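You operate a simulated robot arm through the tools that you are given. There is no shell and no other tool.

The job below is to be done with a simulated robot arm. You get a single attempt, and the scene is never put back.

## Task
The trap is blocked: turn the steam down to 1 bar and clear the water through the bypass.
Fine: White valve shut before blue opens; blue open till the glass is under 1, then shut; white stays shut. Water never passes the red mark; other controls, latches stay.

It is judged by the outcome, as a careful person would: the job done as asked, and still so three seconds after it is handed in. It fails if anything else is knocked over, pushed out of place, dropped, spilled or broken.

## Robot
A 7-joint arm with a two-finger parallel gripper, fixed in place. Base frame: the origin is at the foot of the arm, x ahead of it, y to its left, z up. Readings come in mm, degrees, newtons and seconds.
With the tool pointing down near the work surface it reaches from about 100 to 560 mm from the base axis. Its first joint turns from -66.0 to 66.0 degrees. Payload 1.57 kg.
Tool frame: the origin (TCP) lies between the finger pads and is the grasp point; the fingertips stand 30 mm ahead of it; z points along the fingers, y is the line along which they close. Largest opening 80 mm; finger width 17, thickness 12; the body of the gripper, 40 by 82 mm, starts 80 mm behind the TCP.
Orientation is told as [roll, pitch, yaw] about the base's x, y, z axes, in that order, counted from this pose: with the fingers straight down and closing along the base's y, the tool's x points along the base's -x, its y along +y and its z along -z.

## Interface
- The arm moves only by the tool step_arm. Its argument "steps" is a list of rows, each a list of 7 numbers: the shift along the base's x, y, z in mm, then the turn, a rotation vector about the base's x, y, z in degrees, then the opening, from 0 (shut) to 1 (fully open). In form: [[dx, dy, dz, wx, wy, wz, gripper], ...]. A call has 1 to 20 rows; each row is the pose to reach, as a shift and turn from the pose commanded when the call began. A row lasts 0.2 s, in which the tool goes at most 50 mm and 8.6 degrees; a call with a longer step from one row to the next is refused whole, and so is a gripper value outside its range. Where a pose cannot be reached the arm comes as near as it can. A force on the tool above 40 N (or 10 N above the force at the start of the call, whichever is more), or a blocked arm, ends the call early, and 0.2 s more pass. The fingers move at their own pace (about 72 mm/s each) and stop on an object; they squeeze with about 34 N. The grip force told is the motor's: it shows also when the fingers shut on nothing. Time passes only in rows, and 0.2 s behind the last, so rows that repeat a pose let the fingers close. The reply holds the time, the measured pose of the TCP, the force on the tool along the base axes, the opening and the grip force, in the units named above and with some noise, with the torque about the TCP (base axes, N m) and any sound that the robot's microphone picked up, and new pictures: "pictures" is both (left out), scene, wrist or none.
- Cameras (640 x 400 px; columns grow to the right, rows downward): "scene" is fixed at [53, 431.6, 1421.2]; the picture's right is [-0.78, -0.62, 0.00], its down [-0.36, 0.46, -0.81] and it looks along [0.50, -0.63, -0.59] (base axes); focal length 346 px, centre (320, 200). "wrist" rides on the gripper at [72, -7, -122] in the tool frame; the picture's right is [0.09, 1.00, 0.00], its down [-0.84, 0.08, -0.54] and it looks along [-0.54, 0.05, 0.84] (tool axes); focal length 238 px, centre (320, 200). There is no depth. A picture from a camera that has moved, and an enlarged one, comes with that camera's place and axes in the base frame and with its lens.
- close_up(camera, box): a new picture of the part [left, top, right, bottom] of that camera's present view, enlarged. It takes no simulated time.
- sign_off(): hands the job in; it is judged then, once.

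Nothing tells you positions but the pictures and the camera data. Unless the task says otherwise, let go and move clear before handing in.

The tools are called after "Request:" by a JSON object that holds its "api" and its "payload". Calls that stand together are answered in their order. step_arm: Moves the arm, as the interface text tells. Its arguments: {"type":"object","properties":{"steps":{"type":"array","items":{"type":"array","items":{"type":"number"}}},"pictures":{"type":"string","enum":["both","scene","wrist","none"]}},"required":["steps"]} The other tools are called the same way: close_up (camera, box) takes an enlarged picture of a part of a camera's view; sign_off () hands the job in.

At the start:

```text
time: 0.0
tool_pos: [346.5, -73.8, 1161.0]
ee_rot: [0.0, 0.0, 0.0]
force: [-0.1, 0.3, -0.4]
torque: [-0.05, -0.04, 0.02]
finger_gap: 79.8
gripper_force: 0.0
```

scene: 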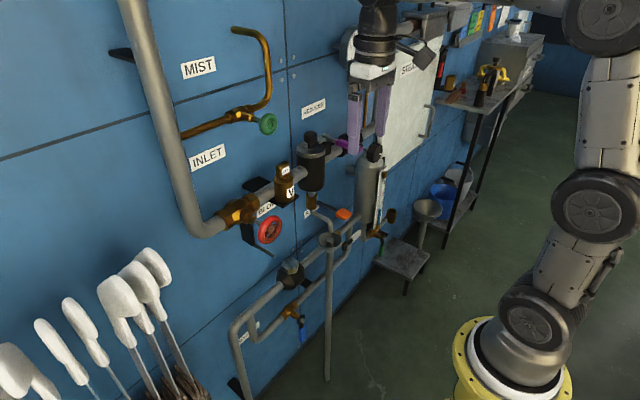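
wrist: 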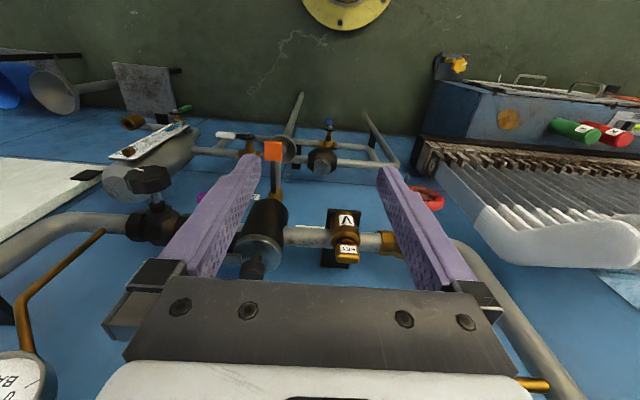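

I see a wall of steam piping with a reducer, separator, trap and small valves; I don't know yet which is which. I'll enlarge the parts of both views before moving anything.

Request:
{"api": "close_up", "payload": {"camera": "scene", "box": [220, 80, 420, 205]}}

Request:
{"api": "close_up", "payload": {"camera": "scene", "box": [220, 180, 420, 305]}}

Request:
{"api": "close_up", "payload": {"camera": "scene", "box": [200, 275, 400, 400]}}

Request:
{"api": "close_up", "payload": {"camera": "wrist", "box": [80, 90, 320, 240]}}

Request:
{"api": "close_up", "payload": {"camera": "wrist", "box": [220, 90, 460, 240]}}

Request:
{"api": "close_up", "payload": {"camera": "scene", "box": [340, 60, 540, 185]}}

```text
3.20 times, centred on (320, 142) of scene
camera zoom: at [53.0, 431.6, 1421.2], right [-0.78, -0.62, 0.0], down [-0.36, 0.46, -0.81], along [0.5, -0.63, -0.59], focal length 1108 px, centre (320, 384)
```

zoom: 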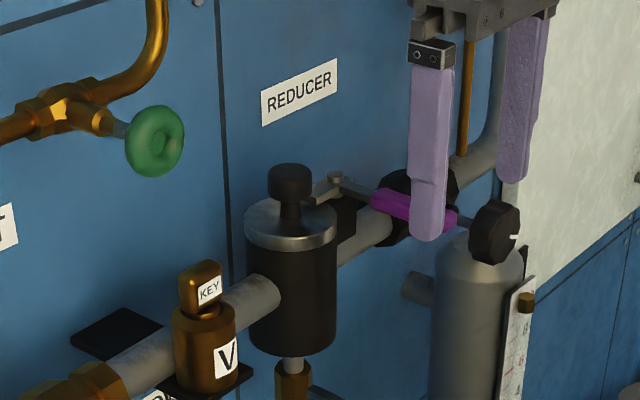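

```text
3.20 times, centred on (320, 242) of scene
camera zoom: at [53.0, 431.6, 1421.2], right [-0.78, -0.62, 0.0], down [-0.36, 0.46, -0.81], along [0.5, -0.63, -0.59], focal length 1108 px, centre (320, 64)
```

zoom: 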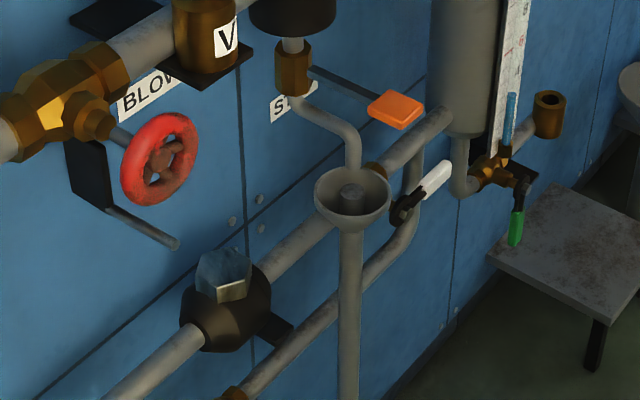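

```text
3.20 times, centred on (300, 338) of scene
camera zoom: at [53.0, 431.6, 1421.2], right [-0.78, -0.62, 0.0], down [-0.36, 0.46, -0.81], along [0.5, -0.63, -0.59], focal length 1108 px, centre (384, -240)
```

zoom: 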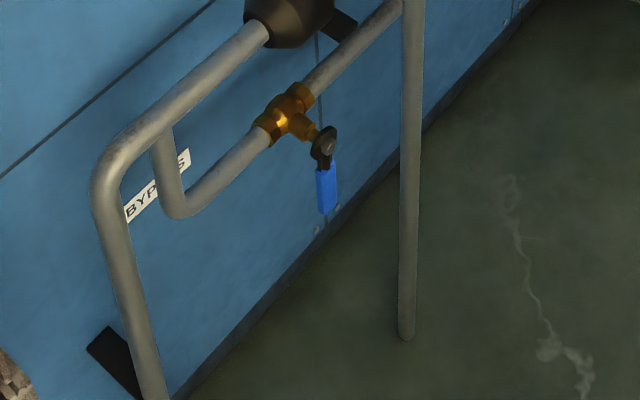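

```text
2.67 times, centred on (200, 165) of wrist
camera zoom: at [273.4, -80.4, 1283.5], right [-0.09, 1.0, 0.0], down [0.84, 0.08, 0.54], along [0.54, 0.05, -0.84], focal length 636 px, centre (640, 293)
```

zoom: 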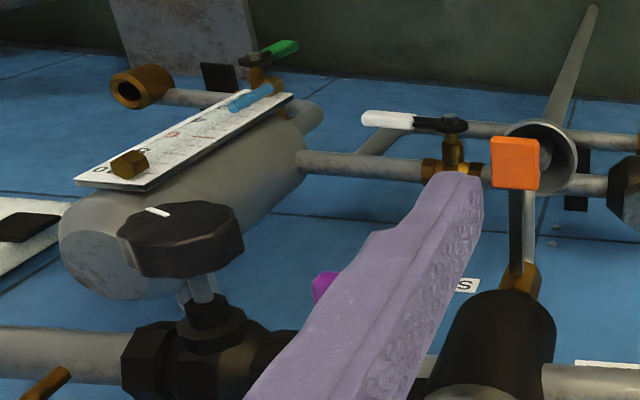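

```text
2.67 times, centred on (340, 165) of wrist
camera zoom: at [273.4, -80.4, 1283.5], right [-0.09, 1.0, 0.0], down [0.84, 0.08, 0.54], along [0.54, 0.05, -0.84], focal length 636 px, centre (267, 293)
```

zoom: 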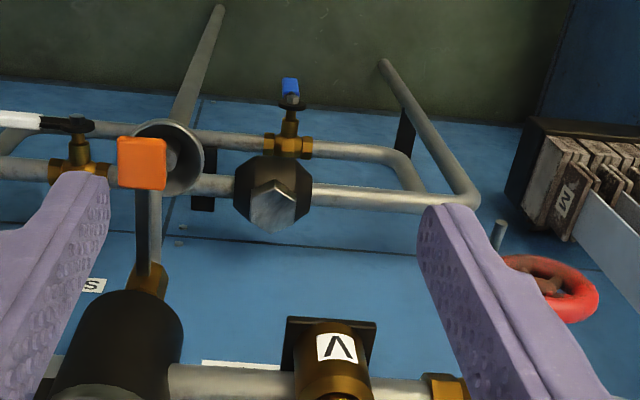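

```text
3.20 times, centred on (440, 122) of scene
camera zoom: at [53.0, 431.6, 1421.2], right [-0.78, -0.62, 0.0], down [-0.36, 0.46, -0.81], along [0.5, -0.63, -0.59], focal length 1108 px, centre (-64, 448)
```

zoom: 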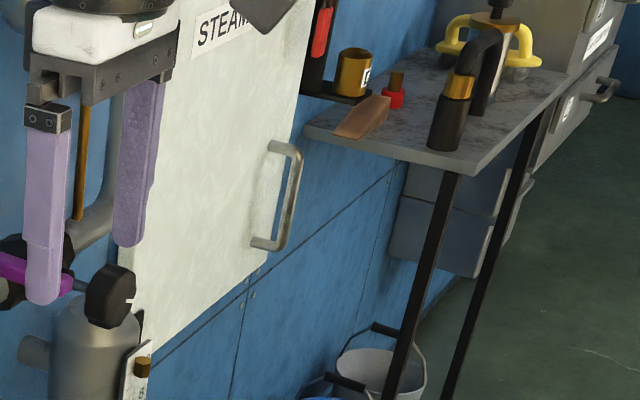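

The black knob with a white mark on the steam main looks like the reducer, at about (442, -296, 990) mm. White and blue lever cocks are on the condensate lines below, with a gauge upper left and a water glass on the vessel. I'll look closer at the gauge, glass and label details.

Request:
{"api": "close_up", "payload": {"camera": "wrist", "box": [0, 200, 200, 400]}}

Request:
{"api": "close_up", "payload": {"camera": "scene", "box": [340, 140, 420, 190]}}

Request:
{"api": "close_up", "payload": {"camera": "scene", "box": [340, 185, 420, 250]}}

Request:
{"api": "close_up", "payload": {"camera": "scene", "box": [330, 0, 450, 75]}}

Request:
{"api": "close_up", "payload": {"camera": "wrist", "box": [80, 100, 200, 175]}}

Request:
{"api": "close_up", "payload": {"camera": "wrist", "box": [400, 40, 640, 280]}}

```text
2.00 times, centred on (100, 300) of wrist
camera zoom: at [273.4, -80.4, 1283.5], right [-0.09, 1.0, 0.0], down [0.84, 0.08, 0.54], along [0.54, 0.05, -0.84], focal length 477 px, centre (760, 0)
```

zoom: 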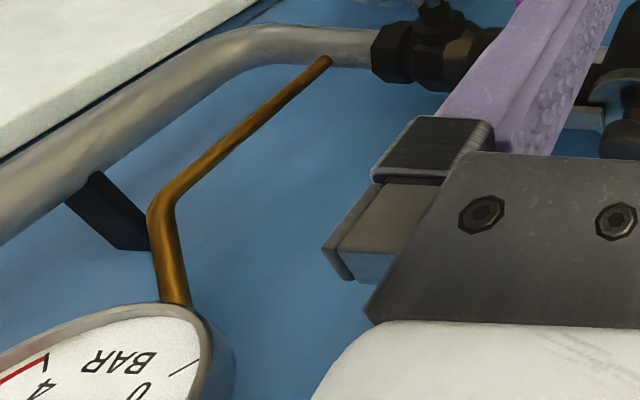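

```text
8.00 times, centred on (380, 165) of scene
camera zoom: at [53.0, 431.6, 1421.2], right [-0.78, -0.62, 0.0], down [-0.36, 0.46, -0.81], along [0.5, -0.63, -0.59], focal length 2771 px, centre (-160, 480)
```

zoom: 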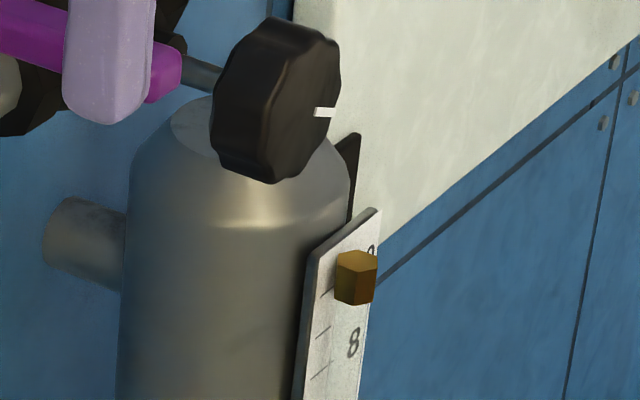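

```text
6.15 times, centred on (380, 218) of scene
camera zoom: at [53.0, 431.6, 1421.2], right [-0.78, -0.62, 0.0], down [-0.36, 0.46, -0.81], along [0.5, -0.63, -0.59], focal length 2132 px, centre (-49, 92)
```

zoom: 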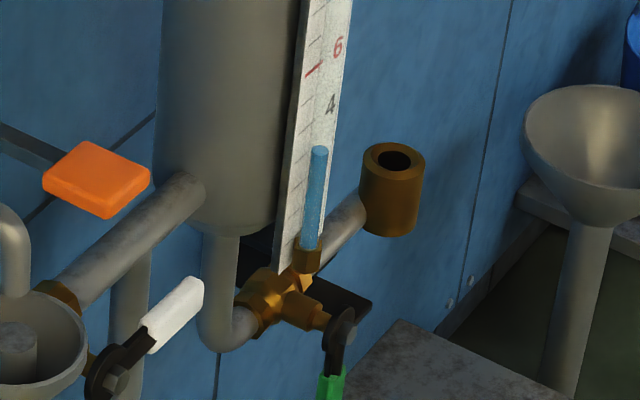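

```text
5.33 times, centred on (390, 38) of scene
camera zoom: at [53.0, 431.6, 1421.2], right [-0.78, -0.62, 0.0], down [-0.36, 0.46, -0.81], along [0.5, -0.63, -0.59], focal length 1847 px, centre (-53, 1067)
```

zoom: 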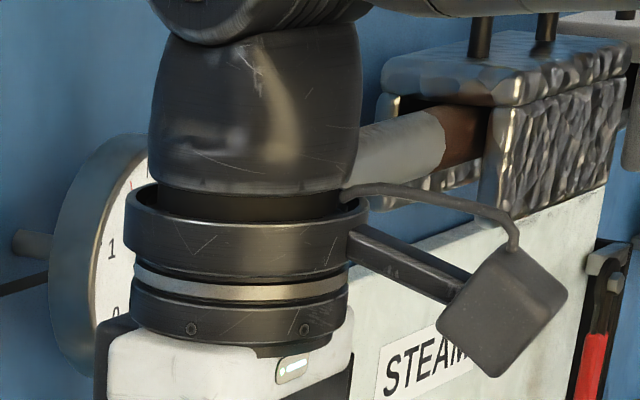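

```text
5.33 times, centred on (140, 138) of wrist
camera zoom: at [273.4, -80.4, 1283.5], right [-0.09, 1.0, 0.0], down [0.84, 0.08, 0.54], along [0.54, 0.05, -0.84], focal length 1271 px, centre (1280, 533)
```

zoom: 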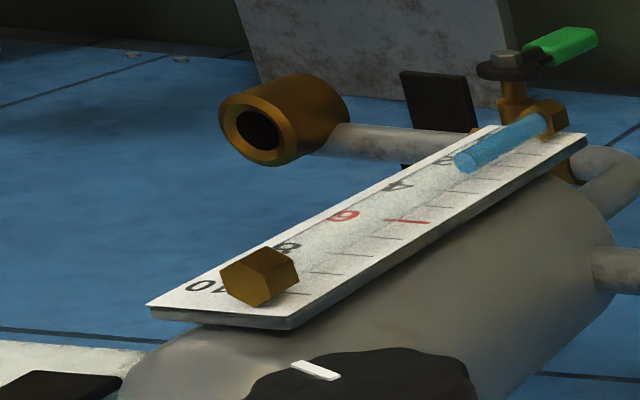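

```text
1.67 times, centred on (520, 160) of wrist
camera zoom: at [273.4, -80.4, 1283.5], right [-0.09, 1.0, 0.0], down [0.84, 0.08, 0.54], along [0.54, 0.05, -0.84], focal length 397 px, centre (-13, 267)
```

zoom: 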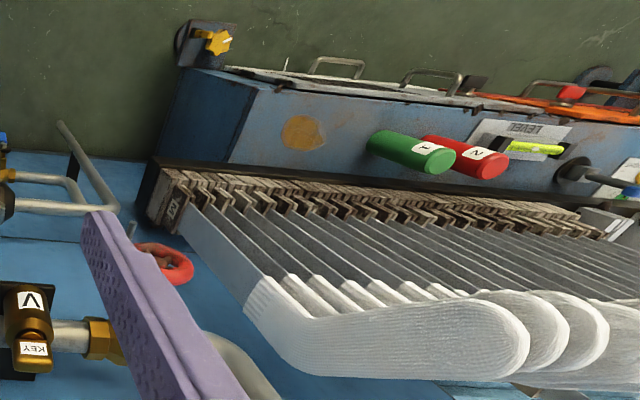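

The water stands near 3 on the glass and the red mark is near 6. I'll back the arm away from the wall and tilt the gripper so the wrist camera looks straight at the piping.

Request:
{"api": "step_arm", "payload": {"steps": [[-20, -21, 0, 0, -7.5, 0, 1], [-40, -42, 0, 0, -15, 0, 1], [-60, -63, -10, 0, -22.5, 0, 1], [-80, -84, -20, 0, -30, 0, 1], [-100, -105, -30, 0, -37.5, 0, 1], [-116, -126, -30, 0, -45, 0, 1]]}}

```text
time: 1.4
tool_pos: [249.3, -191.3, 1131.4]
ee_rot: [0.0, -45.0, -0.1]
force: [-0.2, -0.2, -0.5]
torque: [-0.01, 0.0, 0.0]
finger_gap: 80.1
gripper_force: 0.0
out of reach, approached as far as the arm can: row 6
camera wrist: at [112.6, -196.2, 1166.6], right [-0.06, 1.0, -0.07], down [0.21, 0.08, 0.97], along [0.98, 0.05, -0.21], focal length 238 px, centre (320, 200)
```

scene: 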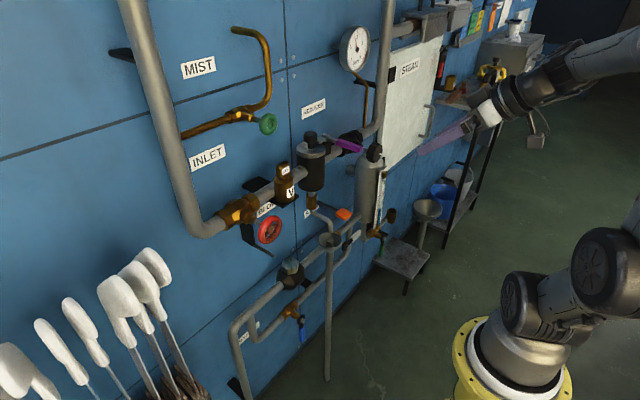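
wrist: 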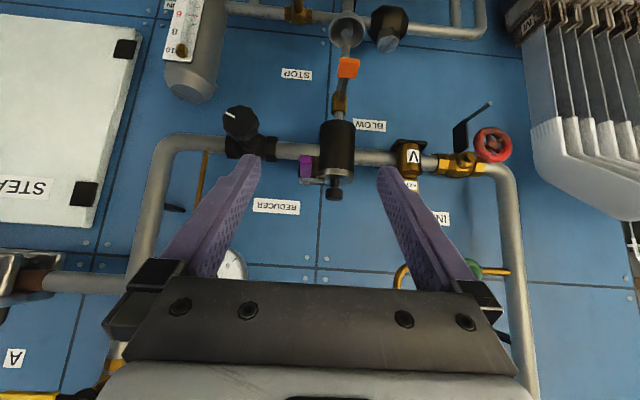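

Request:
{"api": "close_up", "payload": {"camera": "scene", "box": [330, 20, 390, 80]}}

Request:
{"api": "close_up", "payload": {"camera": "scene", "box": [290, 95, 410, 170]}}

Request:
{"api": "close_up", "payload": {"camera": "wrist", "box": [140, 60, 300, 210]}}

Request:
{"api": "close_up", "payload": {"camera": "wrist", "box": [130, 0, 290, 100]}}

Request:
{"api": "close_up", "payload": {"camera": "wrist", "box": [280, 0, 440, 100]}}

Request:
{"api": "close_up", "payload": {"camera": "wrist", "box": [270, 80, 430, 220]}}

```text
6.67 times, centred on (360, 50) of scene
camera zoom: at [53.0, 431.6, 1421.2], right [-0.78, -0.62, 0.0], down [-0.36, 0.46, -0.81], along [0.5, -0.63, -0.59], focal length 2309 px, centre (53, 1200)
```

zoom: 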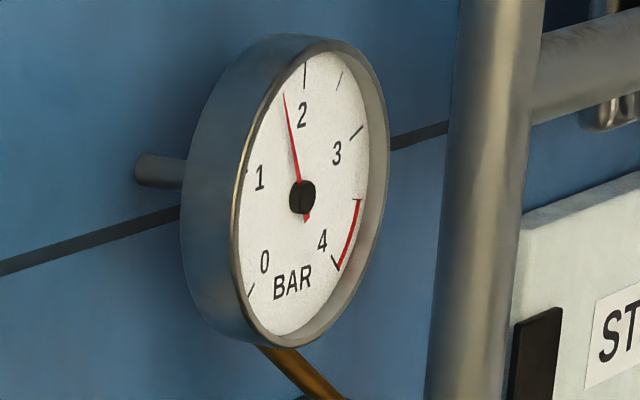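

```text
5.33 times, centred on (350, 132) of scene
camera zoom: at [53.0, 431.6, 1421.2], right [-0.78, -0.62, 0.0], down [-0.36, 0.46, -0.81], along [0.5, -0.63, -0.59], focal length 1847 px, centre (160, 560)
```

zoom: 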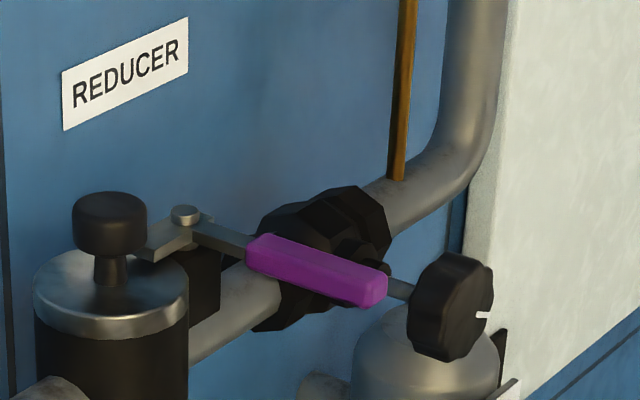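

```text
2.67 times, centred on (220, 135) of wrist
camera zoom: at [112.6, -196.2, 1166.6], right [-0.06, 1.0, -0.07], down [0.21, 0.08, 0.97], along [0.98, 0.05, -0.21], focal length 636 px, centre (587, 373)
```

zoom: 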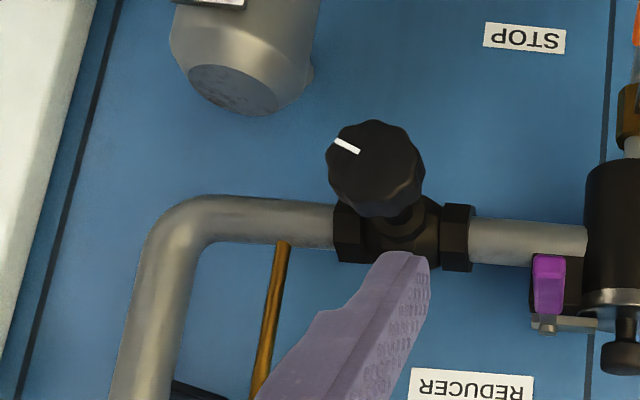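

```text
4.00 times, centred on (210, 50) of wrist
camera zoom: at [112.6, -196.2, 1166.6], right [-0.06, 1.0, -0.07], down [0.21, 0.08, 0.97], along [0.98, 0.05, -0.21], focal length 953 px, centre (760, 800)
```

zoom: 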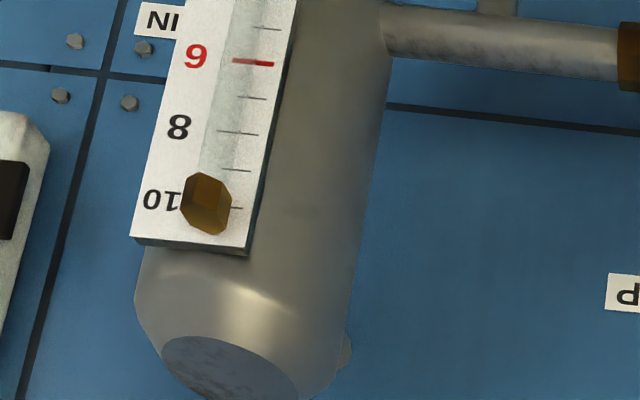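

```text
4.00 times, centred on (360, 50) of wrist
camera zoom: at [112.6, -196.2, 1166.6], right [-0.06, 1.0, -0.07], down [0.21, 0.08, 0.97], along [0.98, 0.05, -0.21], focal length 953 px, centre (160, 800)
```

zoom: 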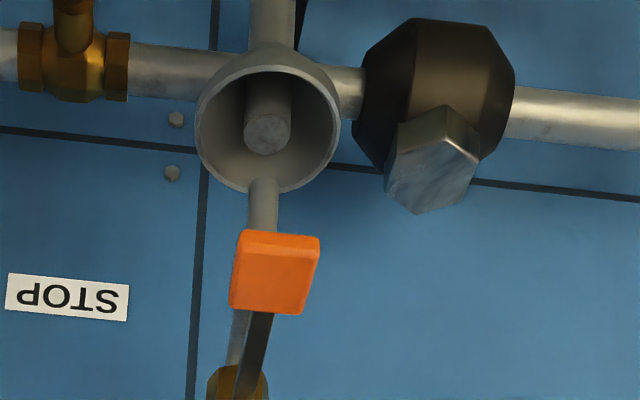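

```text
2.86 times, centred on (350, 150) of wrist
camera zoom: at [112.6, -196.2, 1166.6], right [-0.06, 1.0, -0.07], down [0.21, 0.08, 0.97], along [0.98, 0.05, -0.21], focal length 681 px, centre (234, 343)
```

zoom: 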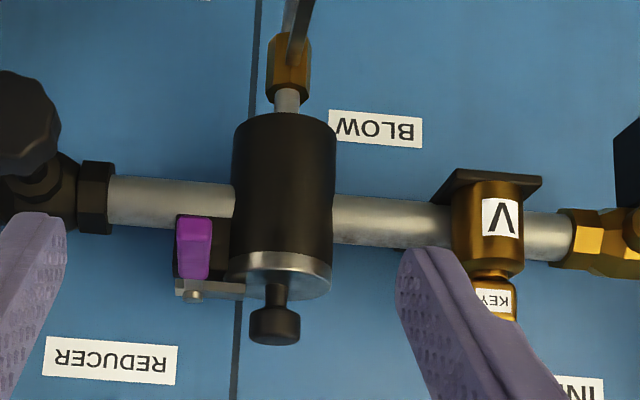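

The gauge reads a little under 2 bar. The reducer knob faces the arm at about (440, -305, 987) with its axis along x, and the white and blue levers are at about (490, -251, 650) and (495, -32, 503). I'll swing the gripper level and line it up in front of the knob.

Request:
{"api": "step_arm", "payload": {"steps": [[15, -19, -24, 0, -7.5, 0, 1], [30, -38, -48, 0, -15, 0, 1], [45, -57, -72, 0, -22.5, 0, 1], [60, -76, -96, 0, -30, 0, 1], [80, -95, -120, 0, -37.5, 0, 1], [95, -112, -144, 0, -45, 0, 1]]}}

```text
time: 2.8
tool_pos: [365.5, -291.6, 985.5]
ee_rot: [-151.9, -89.8, 151.7]
force: [-0.8, -0.5, 0.6]
torque: [0.03, 0.0, -0.01]
finger_gap: 79.9
gripper_force: 0.0
out of reach, approached as far as the arm can: row 1, 2, 3, 4, 5, 6
camera wrist: at [243.2, -297.3, 914.4], right [0.0, 1.0, -0.09], down [-0.54, 0.08, 0.84], along [0.84, 0.05, 0.54], focal length 238 px, centre (320, 200)
```

scene: 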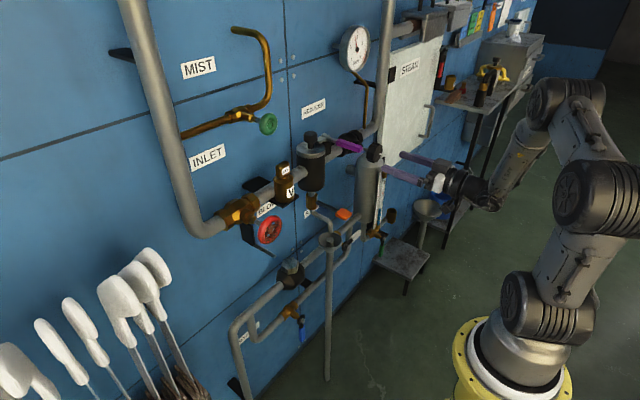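
wrist: 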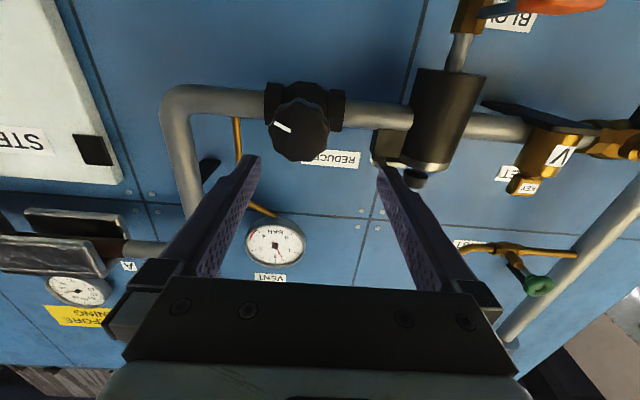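

The gripper is level and near the knob; both gauge and knob are visible in the wrist view. I'll zoom to measure the knob and read the gauge and glass.

Request:
{"api": "close_up", "payload": {"camera": "wrist", "box": [220, 60, 380, 180]}}

Request:
{"api": "close_up", "payload": {"camera": "wrist", "box": [230, 200, 330, 280]}}

Request:
{"api": "close_up", "payload": {"camera": "scene", "box": [340, 120, 460, 195]}}

Request:
{"api": "close_up", "payload": {"camera": "scene", "box": [360, 170, 410, 240]}}

Request:
{"api": "close_up", "payload": {"camera": "scene", "box": [330, 20, 390, 80]}}

```text
3.33 times, centred on (300, 120) of wrist
camera zoom: at [243.2, -297.3, 914.4], right [0.0, 1.0, -0.09], down [-0.54, 0.08, 0.84], along [0.84, 0.05, 0.54], focal length 794 px, centre (387, 467)
```

zoom: 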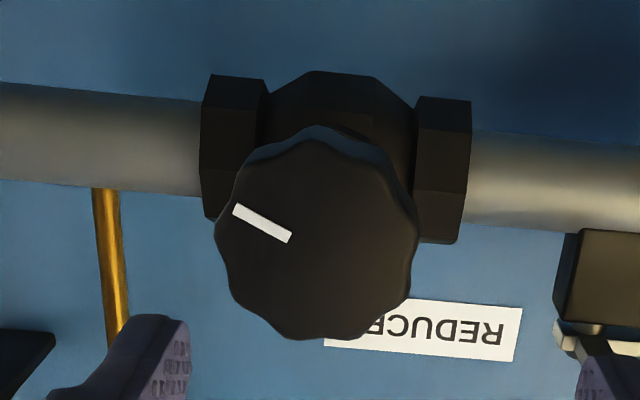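

```text
5.00 times, centred on (280, 240) of wrist
camera zoom: at [243.2, -297.3, 914.4], right [0.0, 1.0, -0.09], down [-0.54, 0.08, 0.84], along [0.84, 0.05, 0.54], focal length 1192 px, centre (520, 0)
```

zoom: 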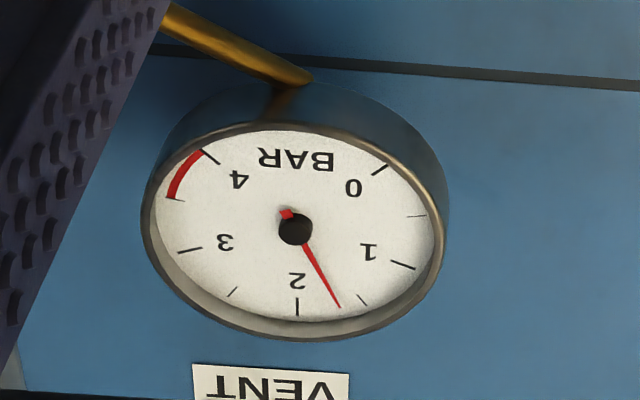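

```text
5.33 times, centred on (400, 158) of scene
camera zoom: at [53.0, 431.6, 1421.2], right [-0.78, -0.62, 0.0], down [-0.36, 0.46, -0.81], along [0.5, -0.63, -0.59], focal length 1847 px, centre (-107, 427)
```

zoom: 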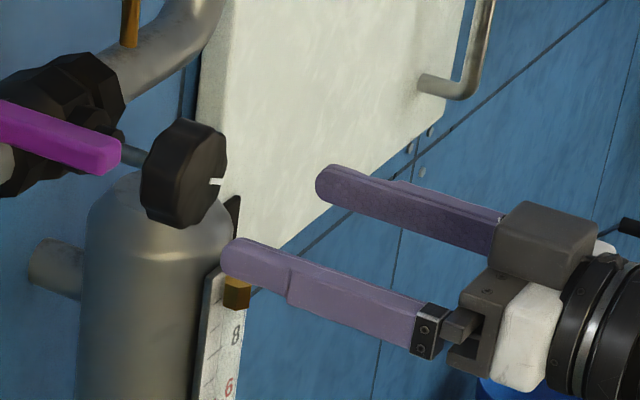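

```text
5.71 times, centred on (385, 205) of scene
camera zoom: at [53.0, 431.6, 1421.2], right [-0.78, -0.62, 0.0], down [-0.36, 0.46, -0.81], along [0.5, -0.63, -0.59], focal length 1979 px, centre (-51, 171)
```

zoom: 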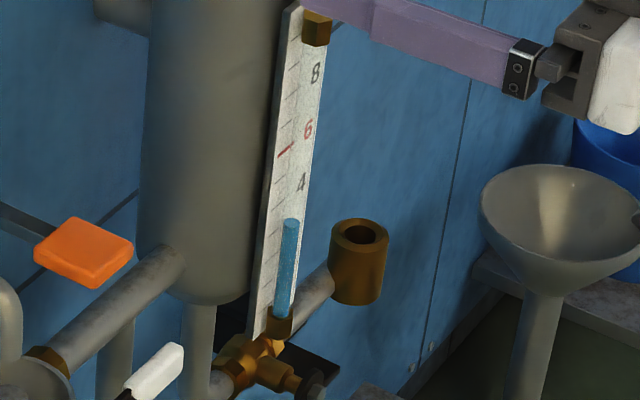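

```text
6.67 times, centred on (360, 50) of scene
camera zoom: at [53.0, 431.6, 1421.2], right [-0.78, -0.62, 0.0], down [-0.36, 0.46, -0.81], along [0.5, -0.63, -0.59], focal length 2309 px, centre (53, 1200)
```

zoom: 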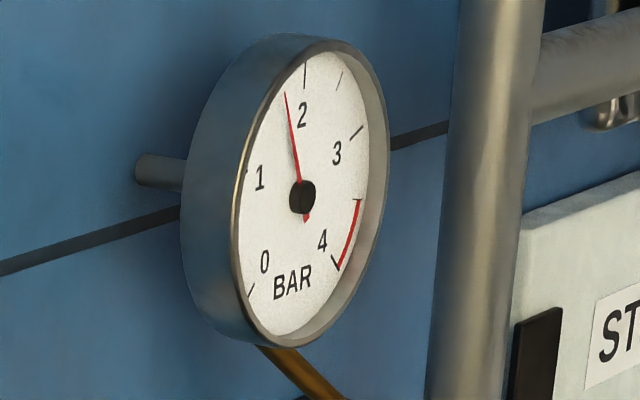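

The knob face works out at about (441, -309, 976) and the gauge reads about 1.7 bar. I'll centre on the knob and advance until the fingers straddle it.

Request:
{"api": "step_arm", "payload": {"steps": [[0, -17.5, -9.5, 0, 0, 0, 1], [25, -17.5, -9.5, 0, 0, 0, 1], [50, -17.5, -9.5, 0, 0, 0, 1], [68, -17.5, -9.5, 0, 0, 0, 1]]}}

Request:
{"api": "close_up", "payload": {"camera": "scene", "box": [340, 120, 460, 195]}}

```text
time: 3.8
tool_pos: [433.4, -309.1, 976.7]
ee_rot: [46.6, -90.1, -46.5]
force: [0.4, 0.0, -0.2]
torque: [0.0, 0.02, -0.01]
finger_gap: 79.9
gripper_force: 0.0
out of reach, approached as far as the arm can: row 1
camera wrist: at [312.3, -315.5, 906.2], right [0.0, 1.0, -0.09], down [-0.54, 0.08, 0.84], along [0.84, 0.05, 0.54], focal length 238 px, centre (320, 200)
```

scene: 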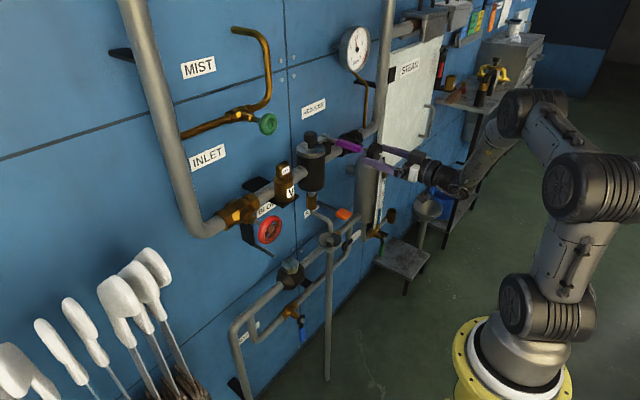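
wrist: 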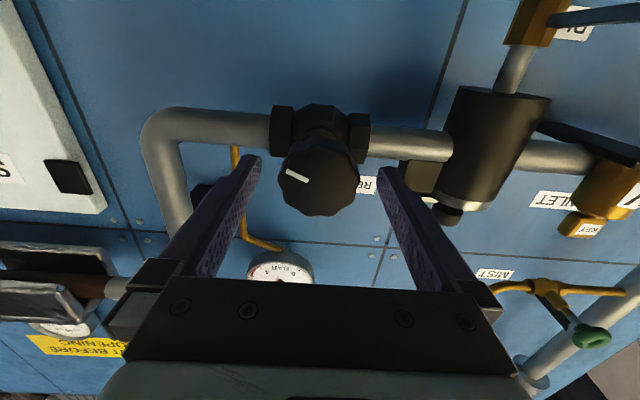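

```text
5.33 times, centred on (400, 158) of scene
camera zoom: at [53.0, 431.6, 1421.2], right [-0.78, -0.62, 0.0], down [-0.36, 0.46, -0.81], along [0.5, -0.63, -0.59], focal length 1847 px, centre (-107, 427)
```

zoom: 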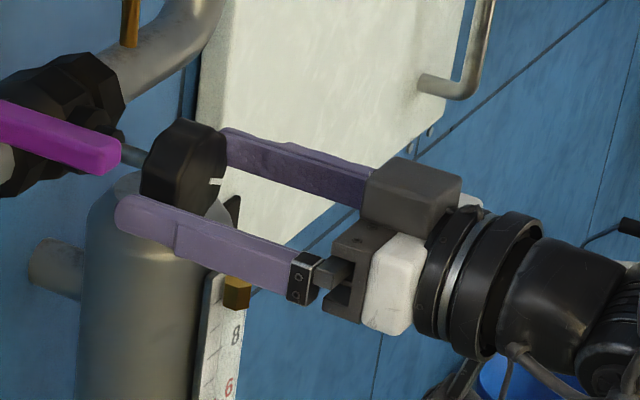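

The fingers straddle the knob evenly with nothing else between them. Now I close on it.

Request:
{"api": "step_arm", "payload": {"steps": [[0, 0, 0, 0, 0, 0, 0], [0, 0, 0, 0, 0, 0, 0], [0, 0, 0, 0, 0, 0, 0]]}}

Request:
{"api": "close_up", "payload": {"camera": "scene", "box": [330, 20, 390, 80]}}

Request:
{"api": "close_up", "payload": {"camera": "scene", "box": [360, 170, 410, 240]}}

```text
time: 4.6
tool_pos: [434.8, -309.0, 978.0]
ee_rot: [3.2, -90.0, -3.3]
force: [7.5, -4.4, -3.2]
torque: [-0.03, -0.04, -0.19]
finger_gap: 50.6
gripper_force: 44.7
camera wrist: at [312.3, -315.9, 906.2], right [0.0, 1.0, -0.09], down [-0.54, 0.08, 0.84], along [0.84, 0.05, 0.54], focal length 238 px, centre (320, 200)
```

scene: 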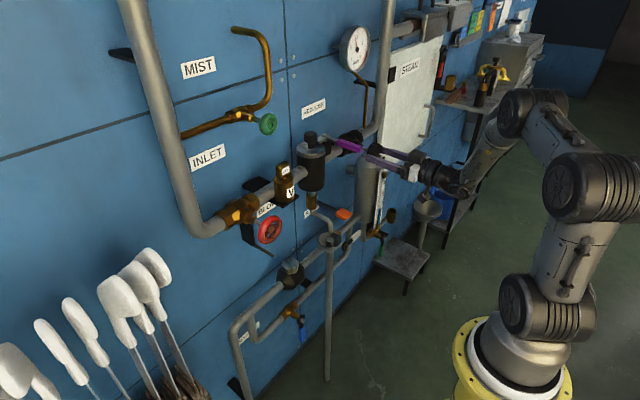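
wrist: 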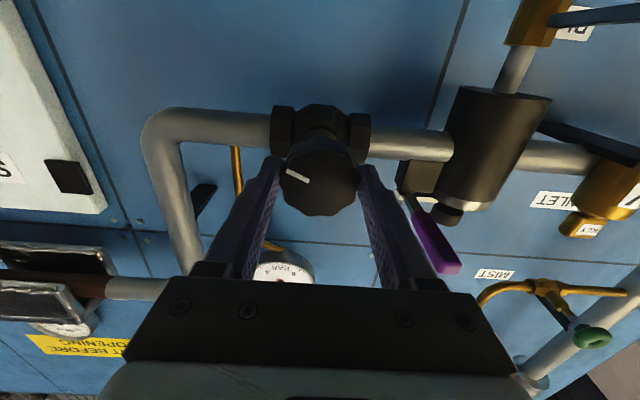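

```text
6.67 times, centred on (360, 50) of scene
camera zoom: at [53.2, 431.5, 1421.2], right [-0.78, -0.62, 0.0], down [-0.36, 0.46, -0.81], along [0.5, -0.63, -0.59], focal length 2309 px, centre (53, 1200)
```

zoom: 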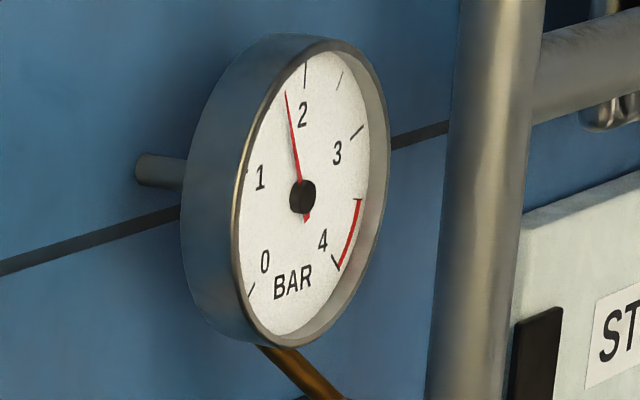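

```text
5.71 times, centred on (385, 205) of scene
camera zoom: at [53.2, 431.5, 1421.2], right [-0.78, -0.62, 0.0], down [-0.36, 0.46, -0.81], along [0.5, -0.63, -0.59], focal length 1979 px, centre (-51, 171)
```

zoom: 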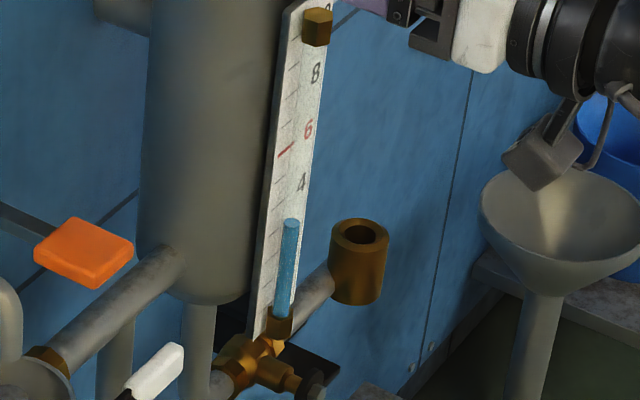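

The knob is gripped (gap 50.6 mm) and the glass is steady near 3. I'll turn it a little anticlockwise as seen from the front and check the gauge's response.

Request:
{"api": "step_arm", "payload": {"steps": [[0, 0, 0, -7, 0, 0, 0], [0, 0, 0, -14, 0, 0, 0], [0, 0, 0, -20, 0, 0, 0], [0, 0, 0, -20, 0, 0, 0]]}}

Request:
{"api": "close_up", "payload": {"camera": "scene", "box": [330, 20, 390, 80]}}

Request:
{"api": "close_up", "payload": {"camera": "scene", "box": [340, 120, 460, 195]}}

```text
time: 5.6
tool_pos: [435.7, -310.8, 976.1]
ee_rot: [-89.9, -69.9, 89.8]
force: [22.7, -19.2, -5.3]
torque: [0.03, -0.13, -0.39]
finger_gap: 50.9
gripper_force: 44.6
camera wrist: at [312.2, -340.8, 913.0], right [0.0, 0.9, -0.43], down [-0.54, 0.36, 0.76], along [0.84, 0.23, 0.49], focal length 238 px, centre (320, 200)
```

scene: 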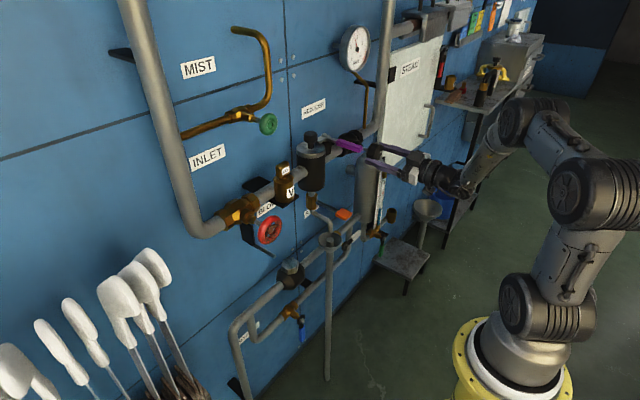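
wrist: 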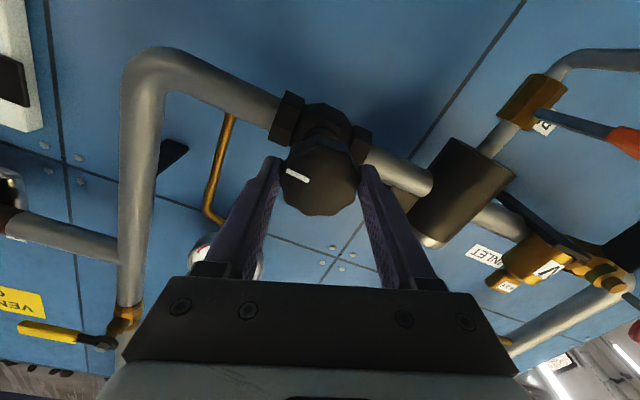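

```text
6.67 times, centred on (360, 50) of scene
camera zoom: at [53.7, 431.0, 1421.3], right [-0.78, -0.62, 0.0], down [-0.36, 0.46, -0.81], along [0.5, -0.63, -0.59], focal length 2309 px, centre (53, 1200)
```

zoom: 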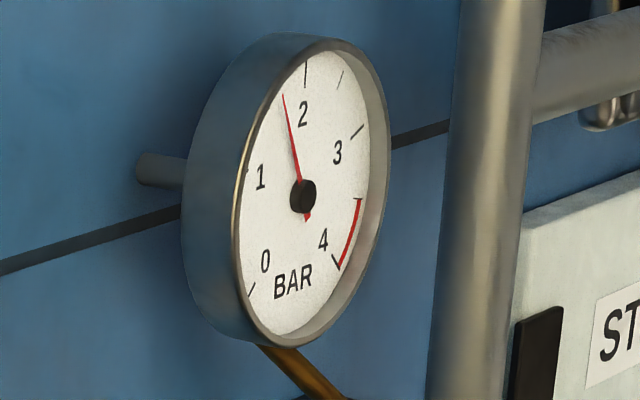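

```text
5.33 times, centred on (400, 158) of scene
camera zoom: at [53.7, 431.0, 1421.3], right [-0.78, -0.62, 0.0], down [-0.36, 0.46, -0.81], along [0.5, -0.63, -0.59], focal length 1847 px, centre (-107, 427)
```

zoom: 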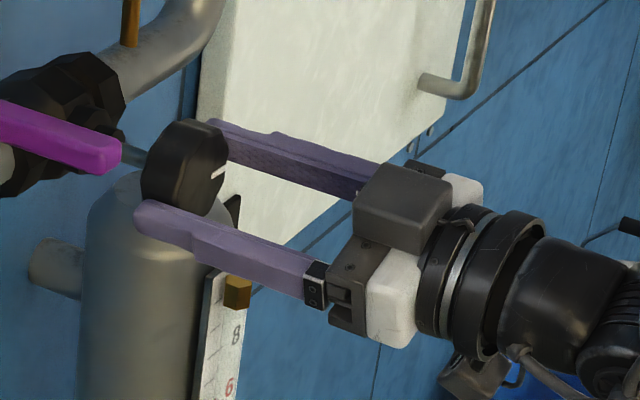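

The mark turned with the gripper and the needle dipped slightly, so this is the right way. Some side force has built up, so I'll ease towards it, keep turning and watch the gauge.

Request:
{"api": "step_arm", "payload": {"steps": [[2, -2, -0.5, 0, 0, 0, 0], [2, -2, -0.5, -7, 0, 0, 0], [2, -2, -0.5, -14, 0, 0, 0], [2, -2, -0.5, -20, 0, 0, 0], [2, -2, -0.5, -20, 0, 0, 0], [2, -2, -0.5, -20, 0, 0, 0]]}}

Request:
{"api": "close_up", "payload": {"camera": "scene", "box": [330, 20, 390, 80]}}

Request:
{"api": "close_up", "payload": {"camera": "scene", "box": [360, 170, 410, 240]}}

Request:
{"api": "close_up", "payload": {"camera": "wrist", "box": [240, 90, 400, 240]}}

```text
time: 6.3
tool_pos: [435.3, -311.9, 978.6]
ee_rot: [-89.4, -60.8, 90.5]
force: [-15.3, 7.3, 4.7]
torque: [0.01, -0.73, 0.0]
finger_gap: 50.9
gripper_force: 44.7
out of reach, approached as far as the arm can: row 3
stopped in row 3: the force on the tool passed its limit at 47 N (the readings are from after the stop); the commanded pose is now the measured one
camera wrist: at [313.6, -354.2, 919.5], right [-0.02, 0.82, -0.57], down [-0.55, 0.47, 0.7], along [0.84, 0.32, 0.44], focal length 238 px, centre (320, 200)
```

scene: 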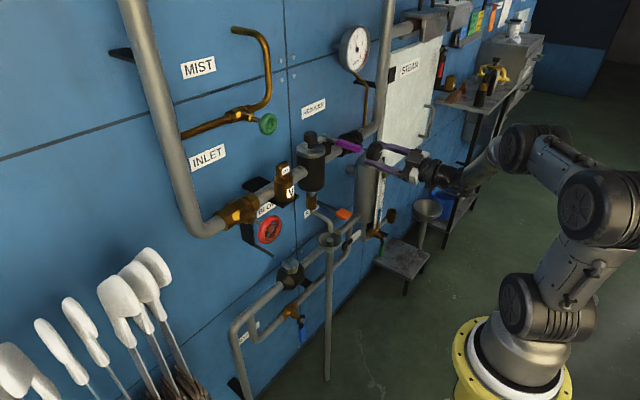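
wrist: 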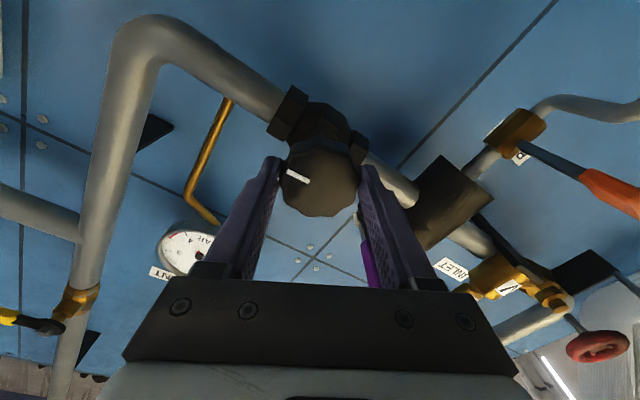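

```text
6.67 times, centred on (360, 50) of scene
camera zoom: at [52.4, 431.8, 1421.1], right [-0.78, -0.62, 0.0], down [-0.36, 0.46, -0.81], along [0.5, -0.63, -0.59], focal length 2309 px, centre (53, 1200)
```

zoom: 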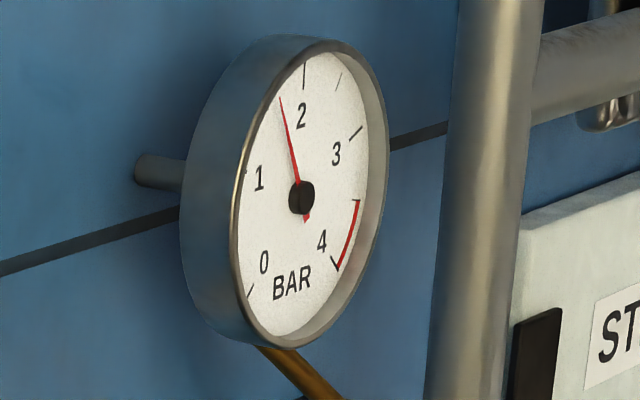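

```text
5.71 times, centred on (385, 205) of scene
camera zoom: at [52.4, 431.8, 1421.1], right [-0.78, -0.62, 0.0], down [-0.36, 0.46, -0.81], along [0.5, -0.63, -0.59], focal length 1979 px, centre (-51, 171)
```

zoom: 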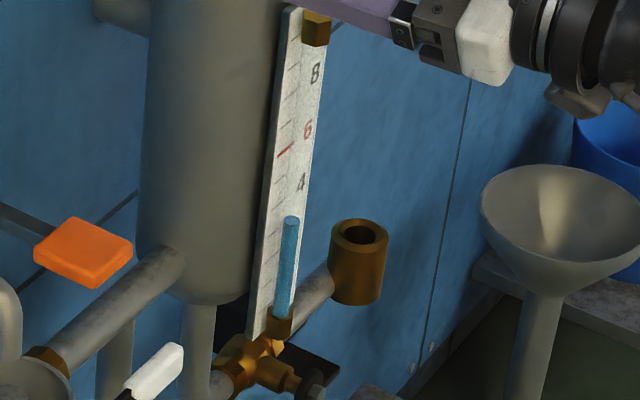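

```text
2.67 times, centred on (320, 165) of wrist
camera zoom: at [313.6, -354.2, 919.5], right [-0.02, 0.82, -0.57], down [-0.55, 0.47, 0.7], along [0.84, 0.32, 0.44], focal length 636 px, centre (320, 293)
```

zoom: 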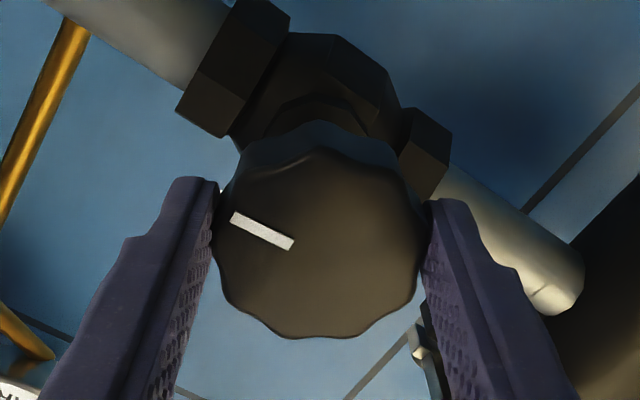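

The turn works but the arm is straining as it twists. I'll hold still briefly to see whether the gauge lags and whether the force settles.

Request:
{"api": "step_arm", "payload": {"steps": [[-0.7, 0.3, 0, 0, 0, 0, 0], [-0.7, 0.3, 0, 0, 0, 0, 0], [-0.7, 0.3, 0, 0, 0, 0, 0]], "pictures": "none"}}

Request:
{"api": "close_up", "payload": {"camera": "scene", "box": [330, 20, 390, 80]}}

Request:
{"api": "close_up", "payload": {"camera": "wrist", "box": [130, 200, 250, 290]}}

```text
time: 7.1
tool_pos: [436.7, -312.4, 977.8]
ee_rot: [-89.3, -60.7, 90.3]
force: [-6.3, 6.8, 3.6]
torque: [0.02, -1.21, -0.54]
finger_gap: 50.7
gripper_force: 45.0
```

```text
6.67 times, centred on (360, 50) of scene
camera zoom: at [52.7, 431.8, 1421.1], right [-0.78, -0.62, 0.0], down [-0.36, 0.46, -0.81], along [0.5, -0.63, -0.59], focal length 2309 px, centre (53, 1200)
```

zoom: 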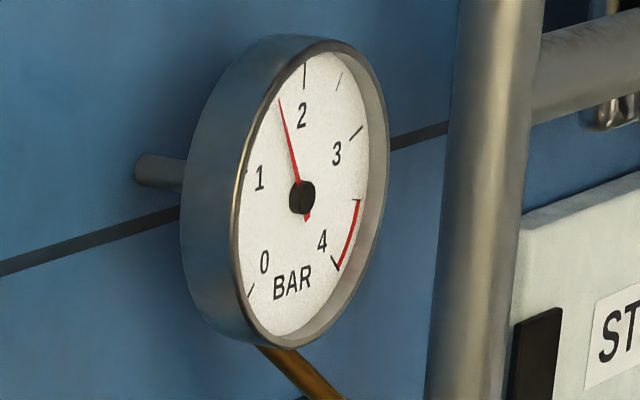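

```text
4.44 times, centred on (190, 245) of wrist
camera zoom: at [313.5, -354.1, 919.8], right [-0.02, 0.82, -0.57], down [-0.55, 0.47, 0.7], along [0.84, 0.32, 0.44], focal length 1059 px, centre (898, 0)
```

zoom: 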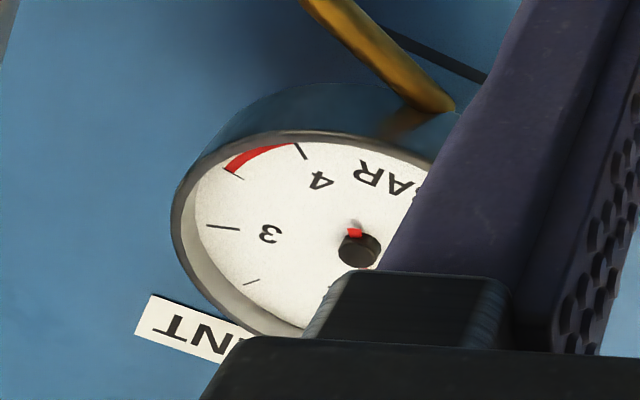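

The needle is still creeping down, now about 1.55, so the gauge lags. I'll continue turning in small steps to see whether the arm can go further this way.

Request:
{"api": "step_arm", "payload": {"steps": [[0, 0, 0, -4, 0, 0, 0], [0, 0, 0, -8, 0, 0, 0], [0, 0, 0, -12, 0, 0, 0], [0, 0, 0, -12, 0, 0, 0]], "pictures": "none"}}

Request:
{"api": "close_up", "payload": {"camera": "scene", "box": [330, 20, 390, 80]}}

Request:
{"api": "close_up", "payload": {"camera": "wrist", "box": [240, 90, 400, 240]}}

```text
time: 7.5
tool_pos: [435.8, -312.5, 978.2]
ee_rot: [-88.2, -59.2, 90.6]
force: [-15.0, 7.5, 3.0]
torque: [-0.04, -0.81, 0.18]
finger_gap: 51.2
gripper_force: 44.6
out of reach, approached as far as the arm can: row 1
stopped in row 1: the force on the tool passed its limit at 51 N (the readings are from after the stop); the commanded pose is now the measured one
```

```text
6.67 times, centred on (360, 50) of scene
camera zoom: at [52.5, 431.9, 1421.1], right [-0.78, -0.62, 0.0], down [-0.36, 0.46, -0.81], along [0.5, -0.63, -0.59], focal length 2309 px, centre (53, 1200)
```

zoom: 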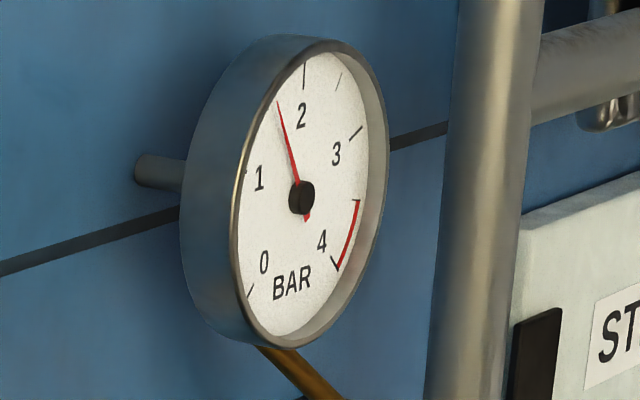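

```text
2.67 times, centred on (320, 165) of wrist
camera zoom: at [314.4, -358.4, 922.2], right [-0.04, 0.81, -0.59], down [-0.55, 0.48, 0.69], along [0.84, 0.35, 0.42], focal length 636 px, centre (320, 293)
```

zoom: 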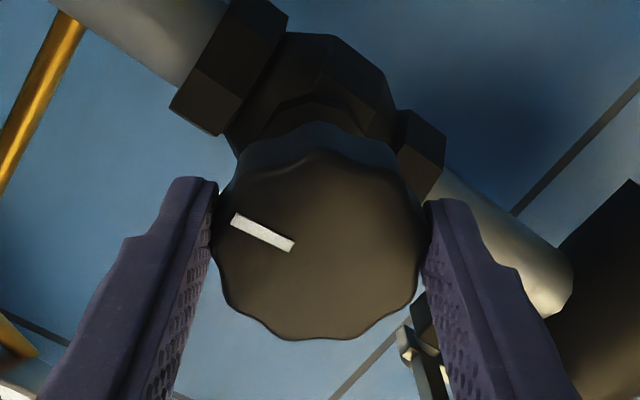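

The arm's wrist is at a turning limit here, so I'll let go, back off, roll the gripper the other way, and take a fresh grip for another turn.

Request:
{"api": "step_arm", "payload": {"steps": [[0, 0, 0, 0, 0, 0, 1], [0, 0, 0, 0, 0, 0, 1], [-20, 3, -2, 0, 0, 0, 1], [-45, 3, -2, 0, 0, 0, 1], [-45, 3, -2, 8, 0, 0, 1], [-45, 3, -2, 16, 0, 0, 1], [-45, 3, -2, 24, 0, 0, 1], [-45, 3, -2, 32, 0, 0, 1], [-45, 3, -2, 40, 0, 0, 1], [-45, 3, -2, 48, 0, 0, 1], [-45, 3, -2, 56, 0, 0, 1], [-45, 3, -2, 64, 0, 0, 1], [-45, 3, -2, 72, 0, 0, 1], [-45, 3, -2, 80, 0, 0, 1]]}}

Request:
{"api": "close_up", "payload": {"camera": "scene", "box": [330, 20, 390, 80]}}

Request:
{"api": "close_up", "payload": {"camera": "scene", "box": [340, 120, 460, 195]}}

Request:
{"api": "close_up", "payload": {"camera": "scene", "box": [360, 170, 410, 240]}}

```text
time: 10.5
tool_pos: [392.0, -309.6, 975.2]
ee_rot: [92.3, -40.7, -90.1]
force: [0.5, -0.1, 0.0]
torque: [-0.02, -0.01, 0.0]
finger_gap: 80.2
gripper_force: 0.1
out of reach, approached as far as the arm can: row 3, 4
camera wrist: at [270.0, -261.9, 920.5], right [-0.04, 0.72, 0.69], down [-0.55, -0.6, 0.59], along [0.84, -0.36, 0.42], focal length 238 px, centre (320, 200)
```

scene: 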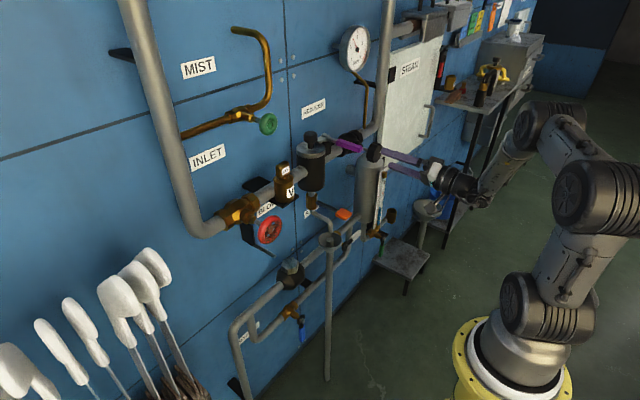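
wrist: 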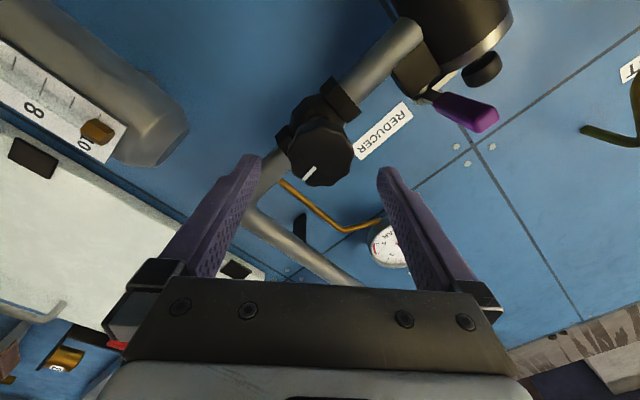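

```text
6.67 times, centred on (360, 50) of scene
camera zoom: at [53.0, 431.6, 1421.2], right [-0.78, -0.62, 0.0], down [-0.36, 0.46, -0.81], along [0.5, -0.63, -0.59], focal length 2309 px, centre (53, 1200)
```

zoom: 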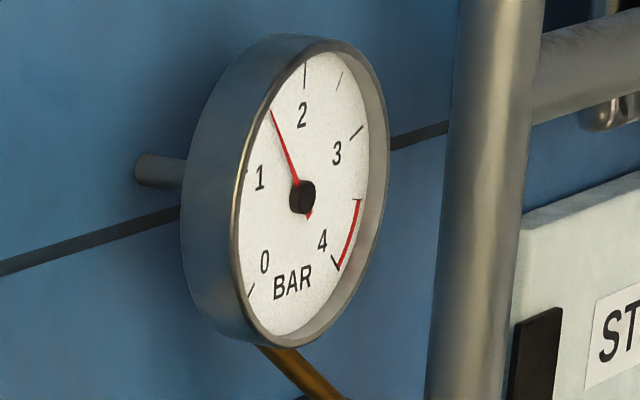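

```text
5.33 times, centred on (400, 158) of scene
camera zoom: at [53.0, 431.6, 1421.2], right [-0.78, -0.62, 0.0], down [-0.36, 0.46, -0.81], along [0.5, -0.63, -0.59], focal length 1847 px, centre (-107, 427)
```

zoom: 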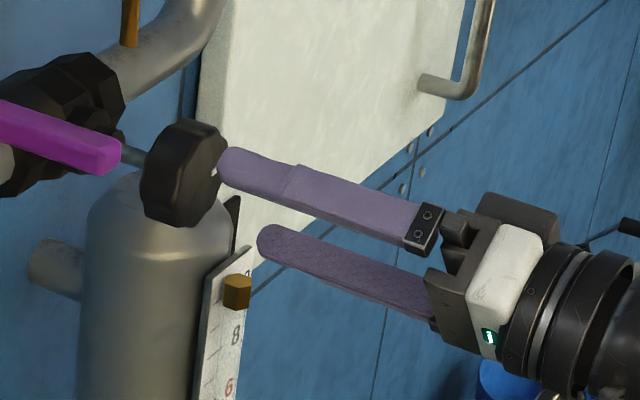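

```text
5.71 times, centred on (385, 205) of scene
camera zoom: at [53.0, 431.6, 1421.2], right [-0.78, -0.62, 0.0], down [-0.36, 0.46, -0.81], along [0.5, -0.63, -0.59], focal length 1979 px, centre (-51, 171)
```

zoom: 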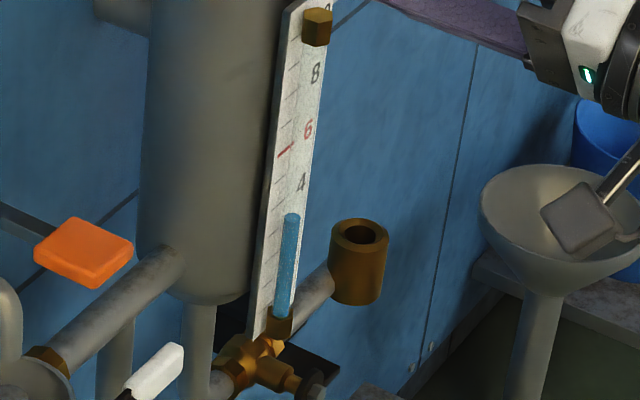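

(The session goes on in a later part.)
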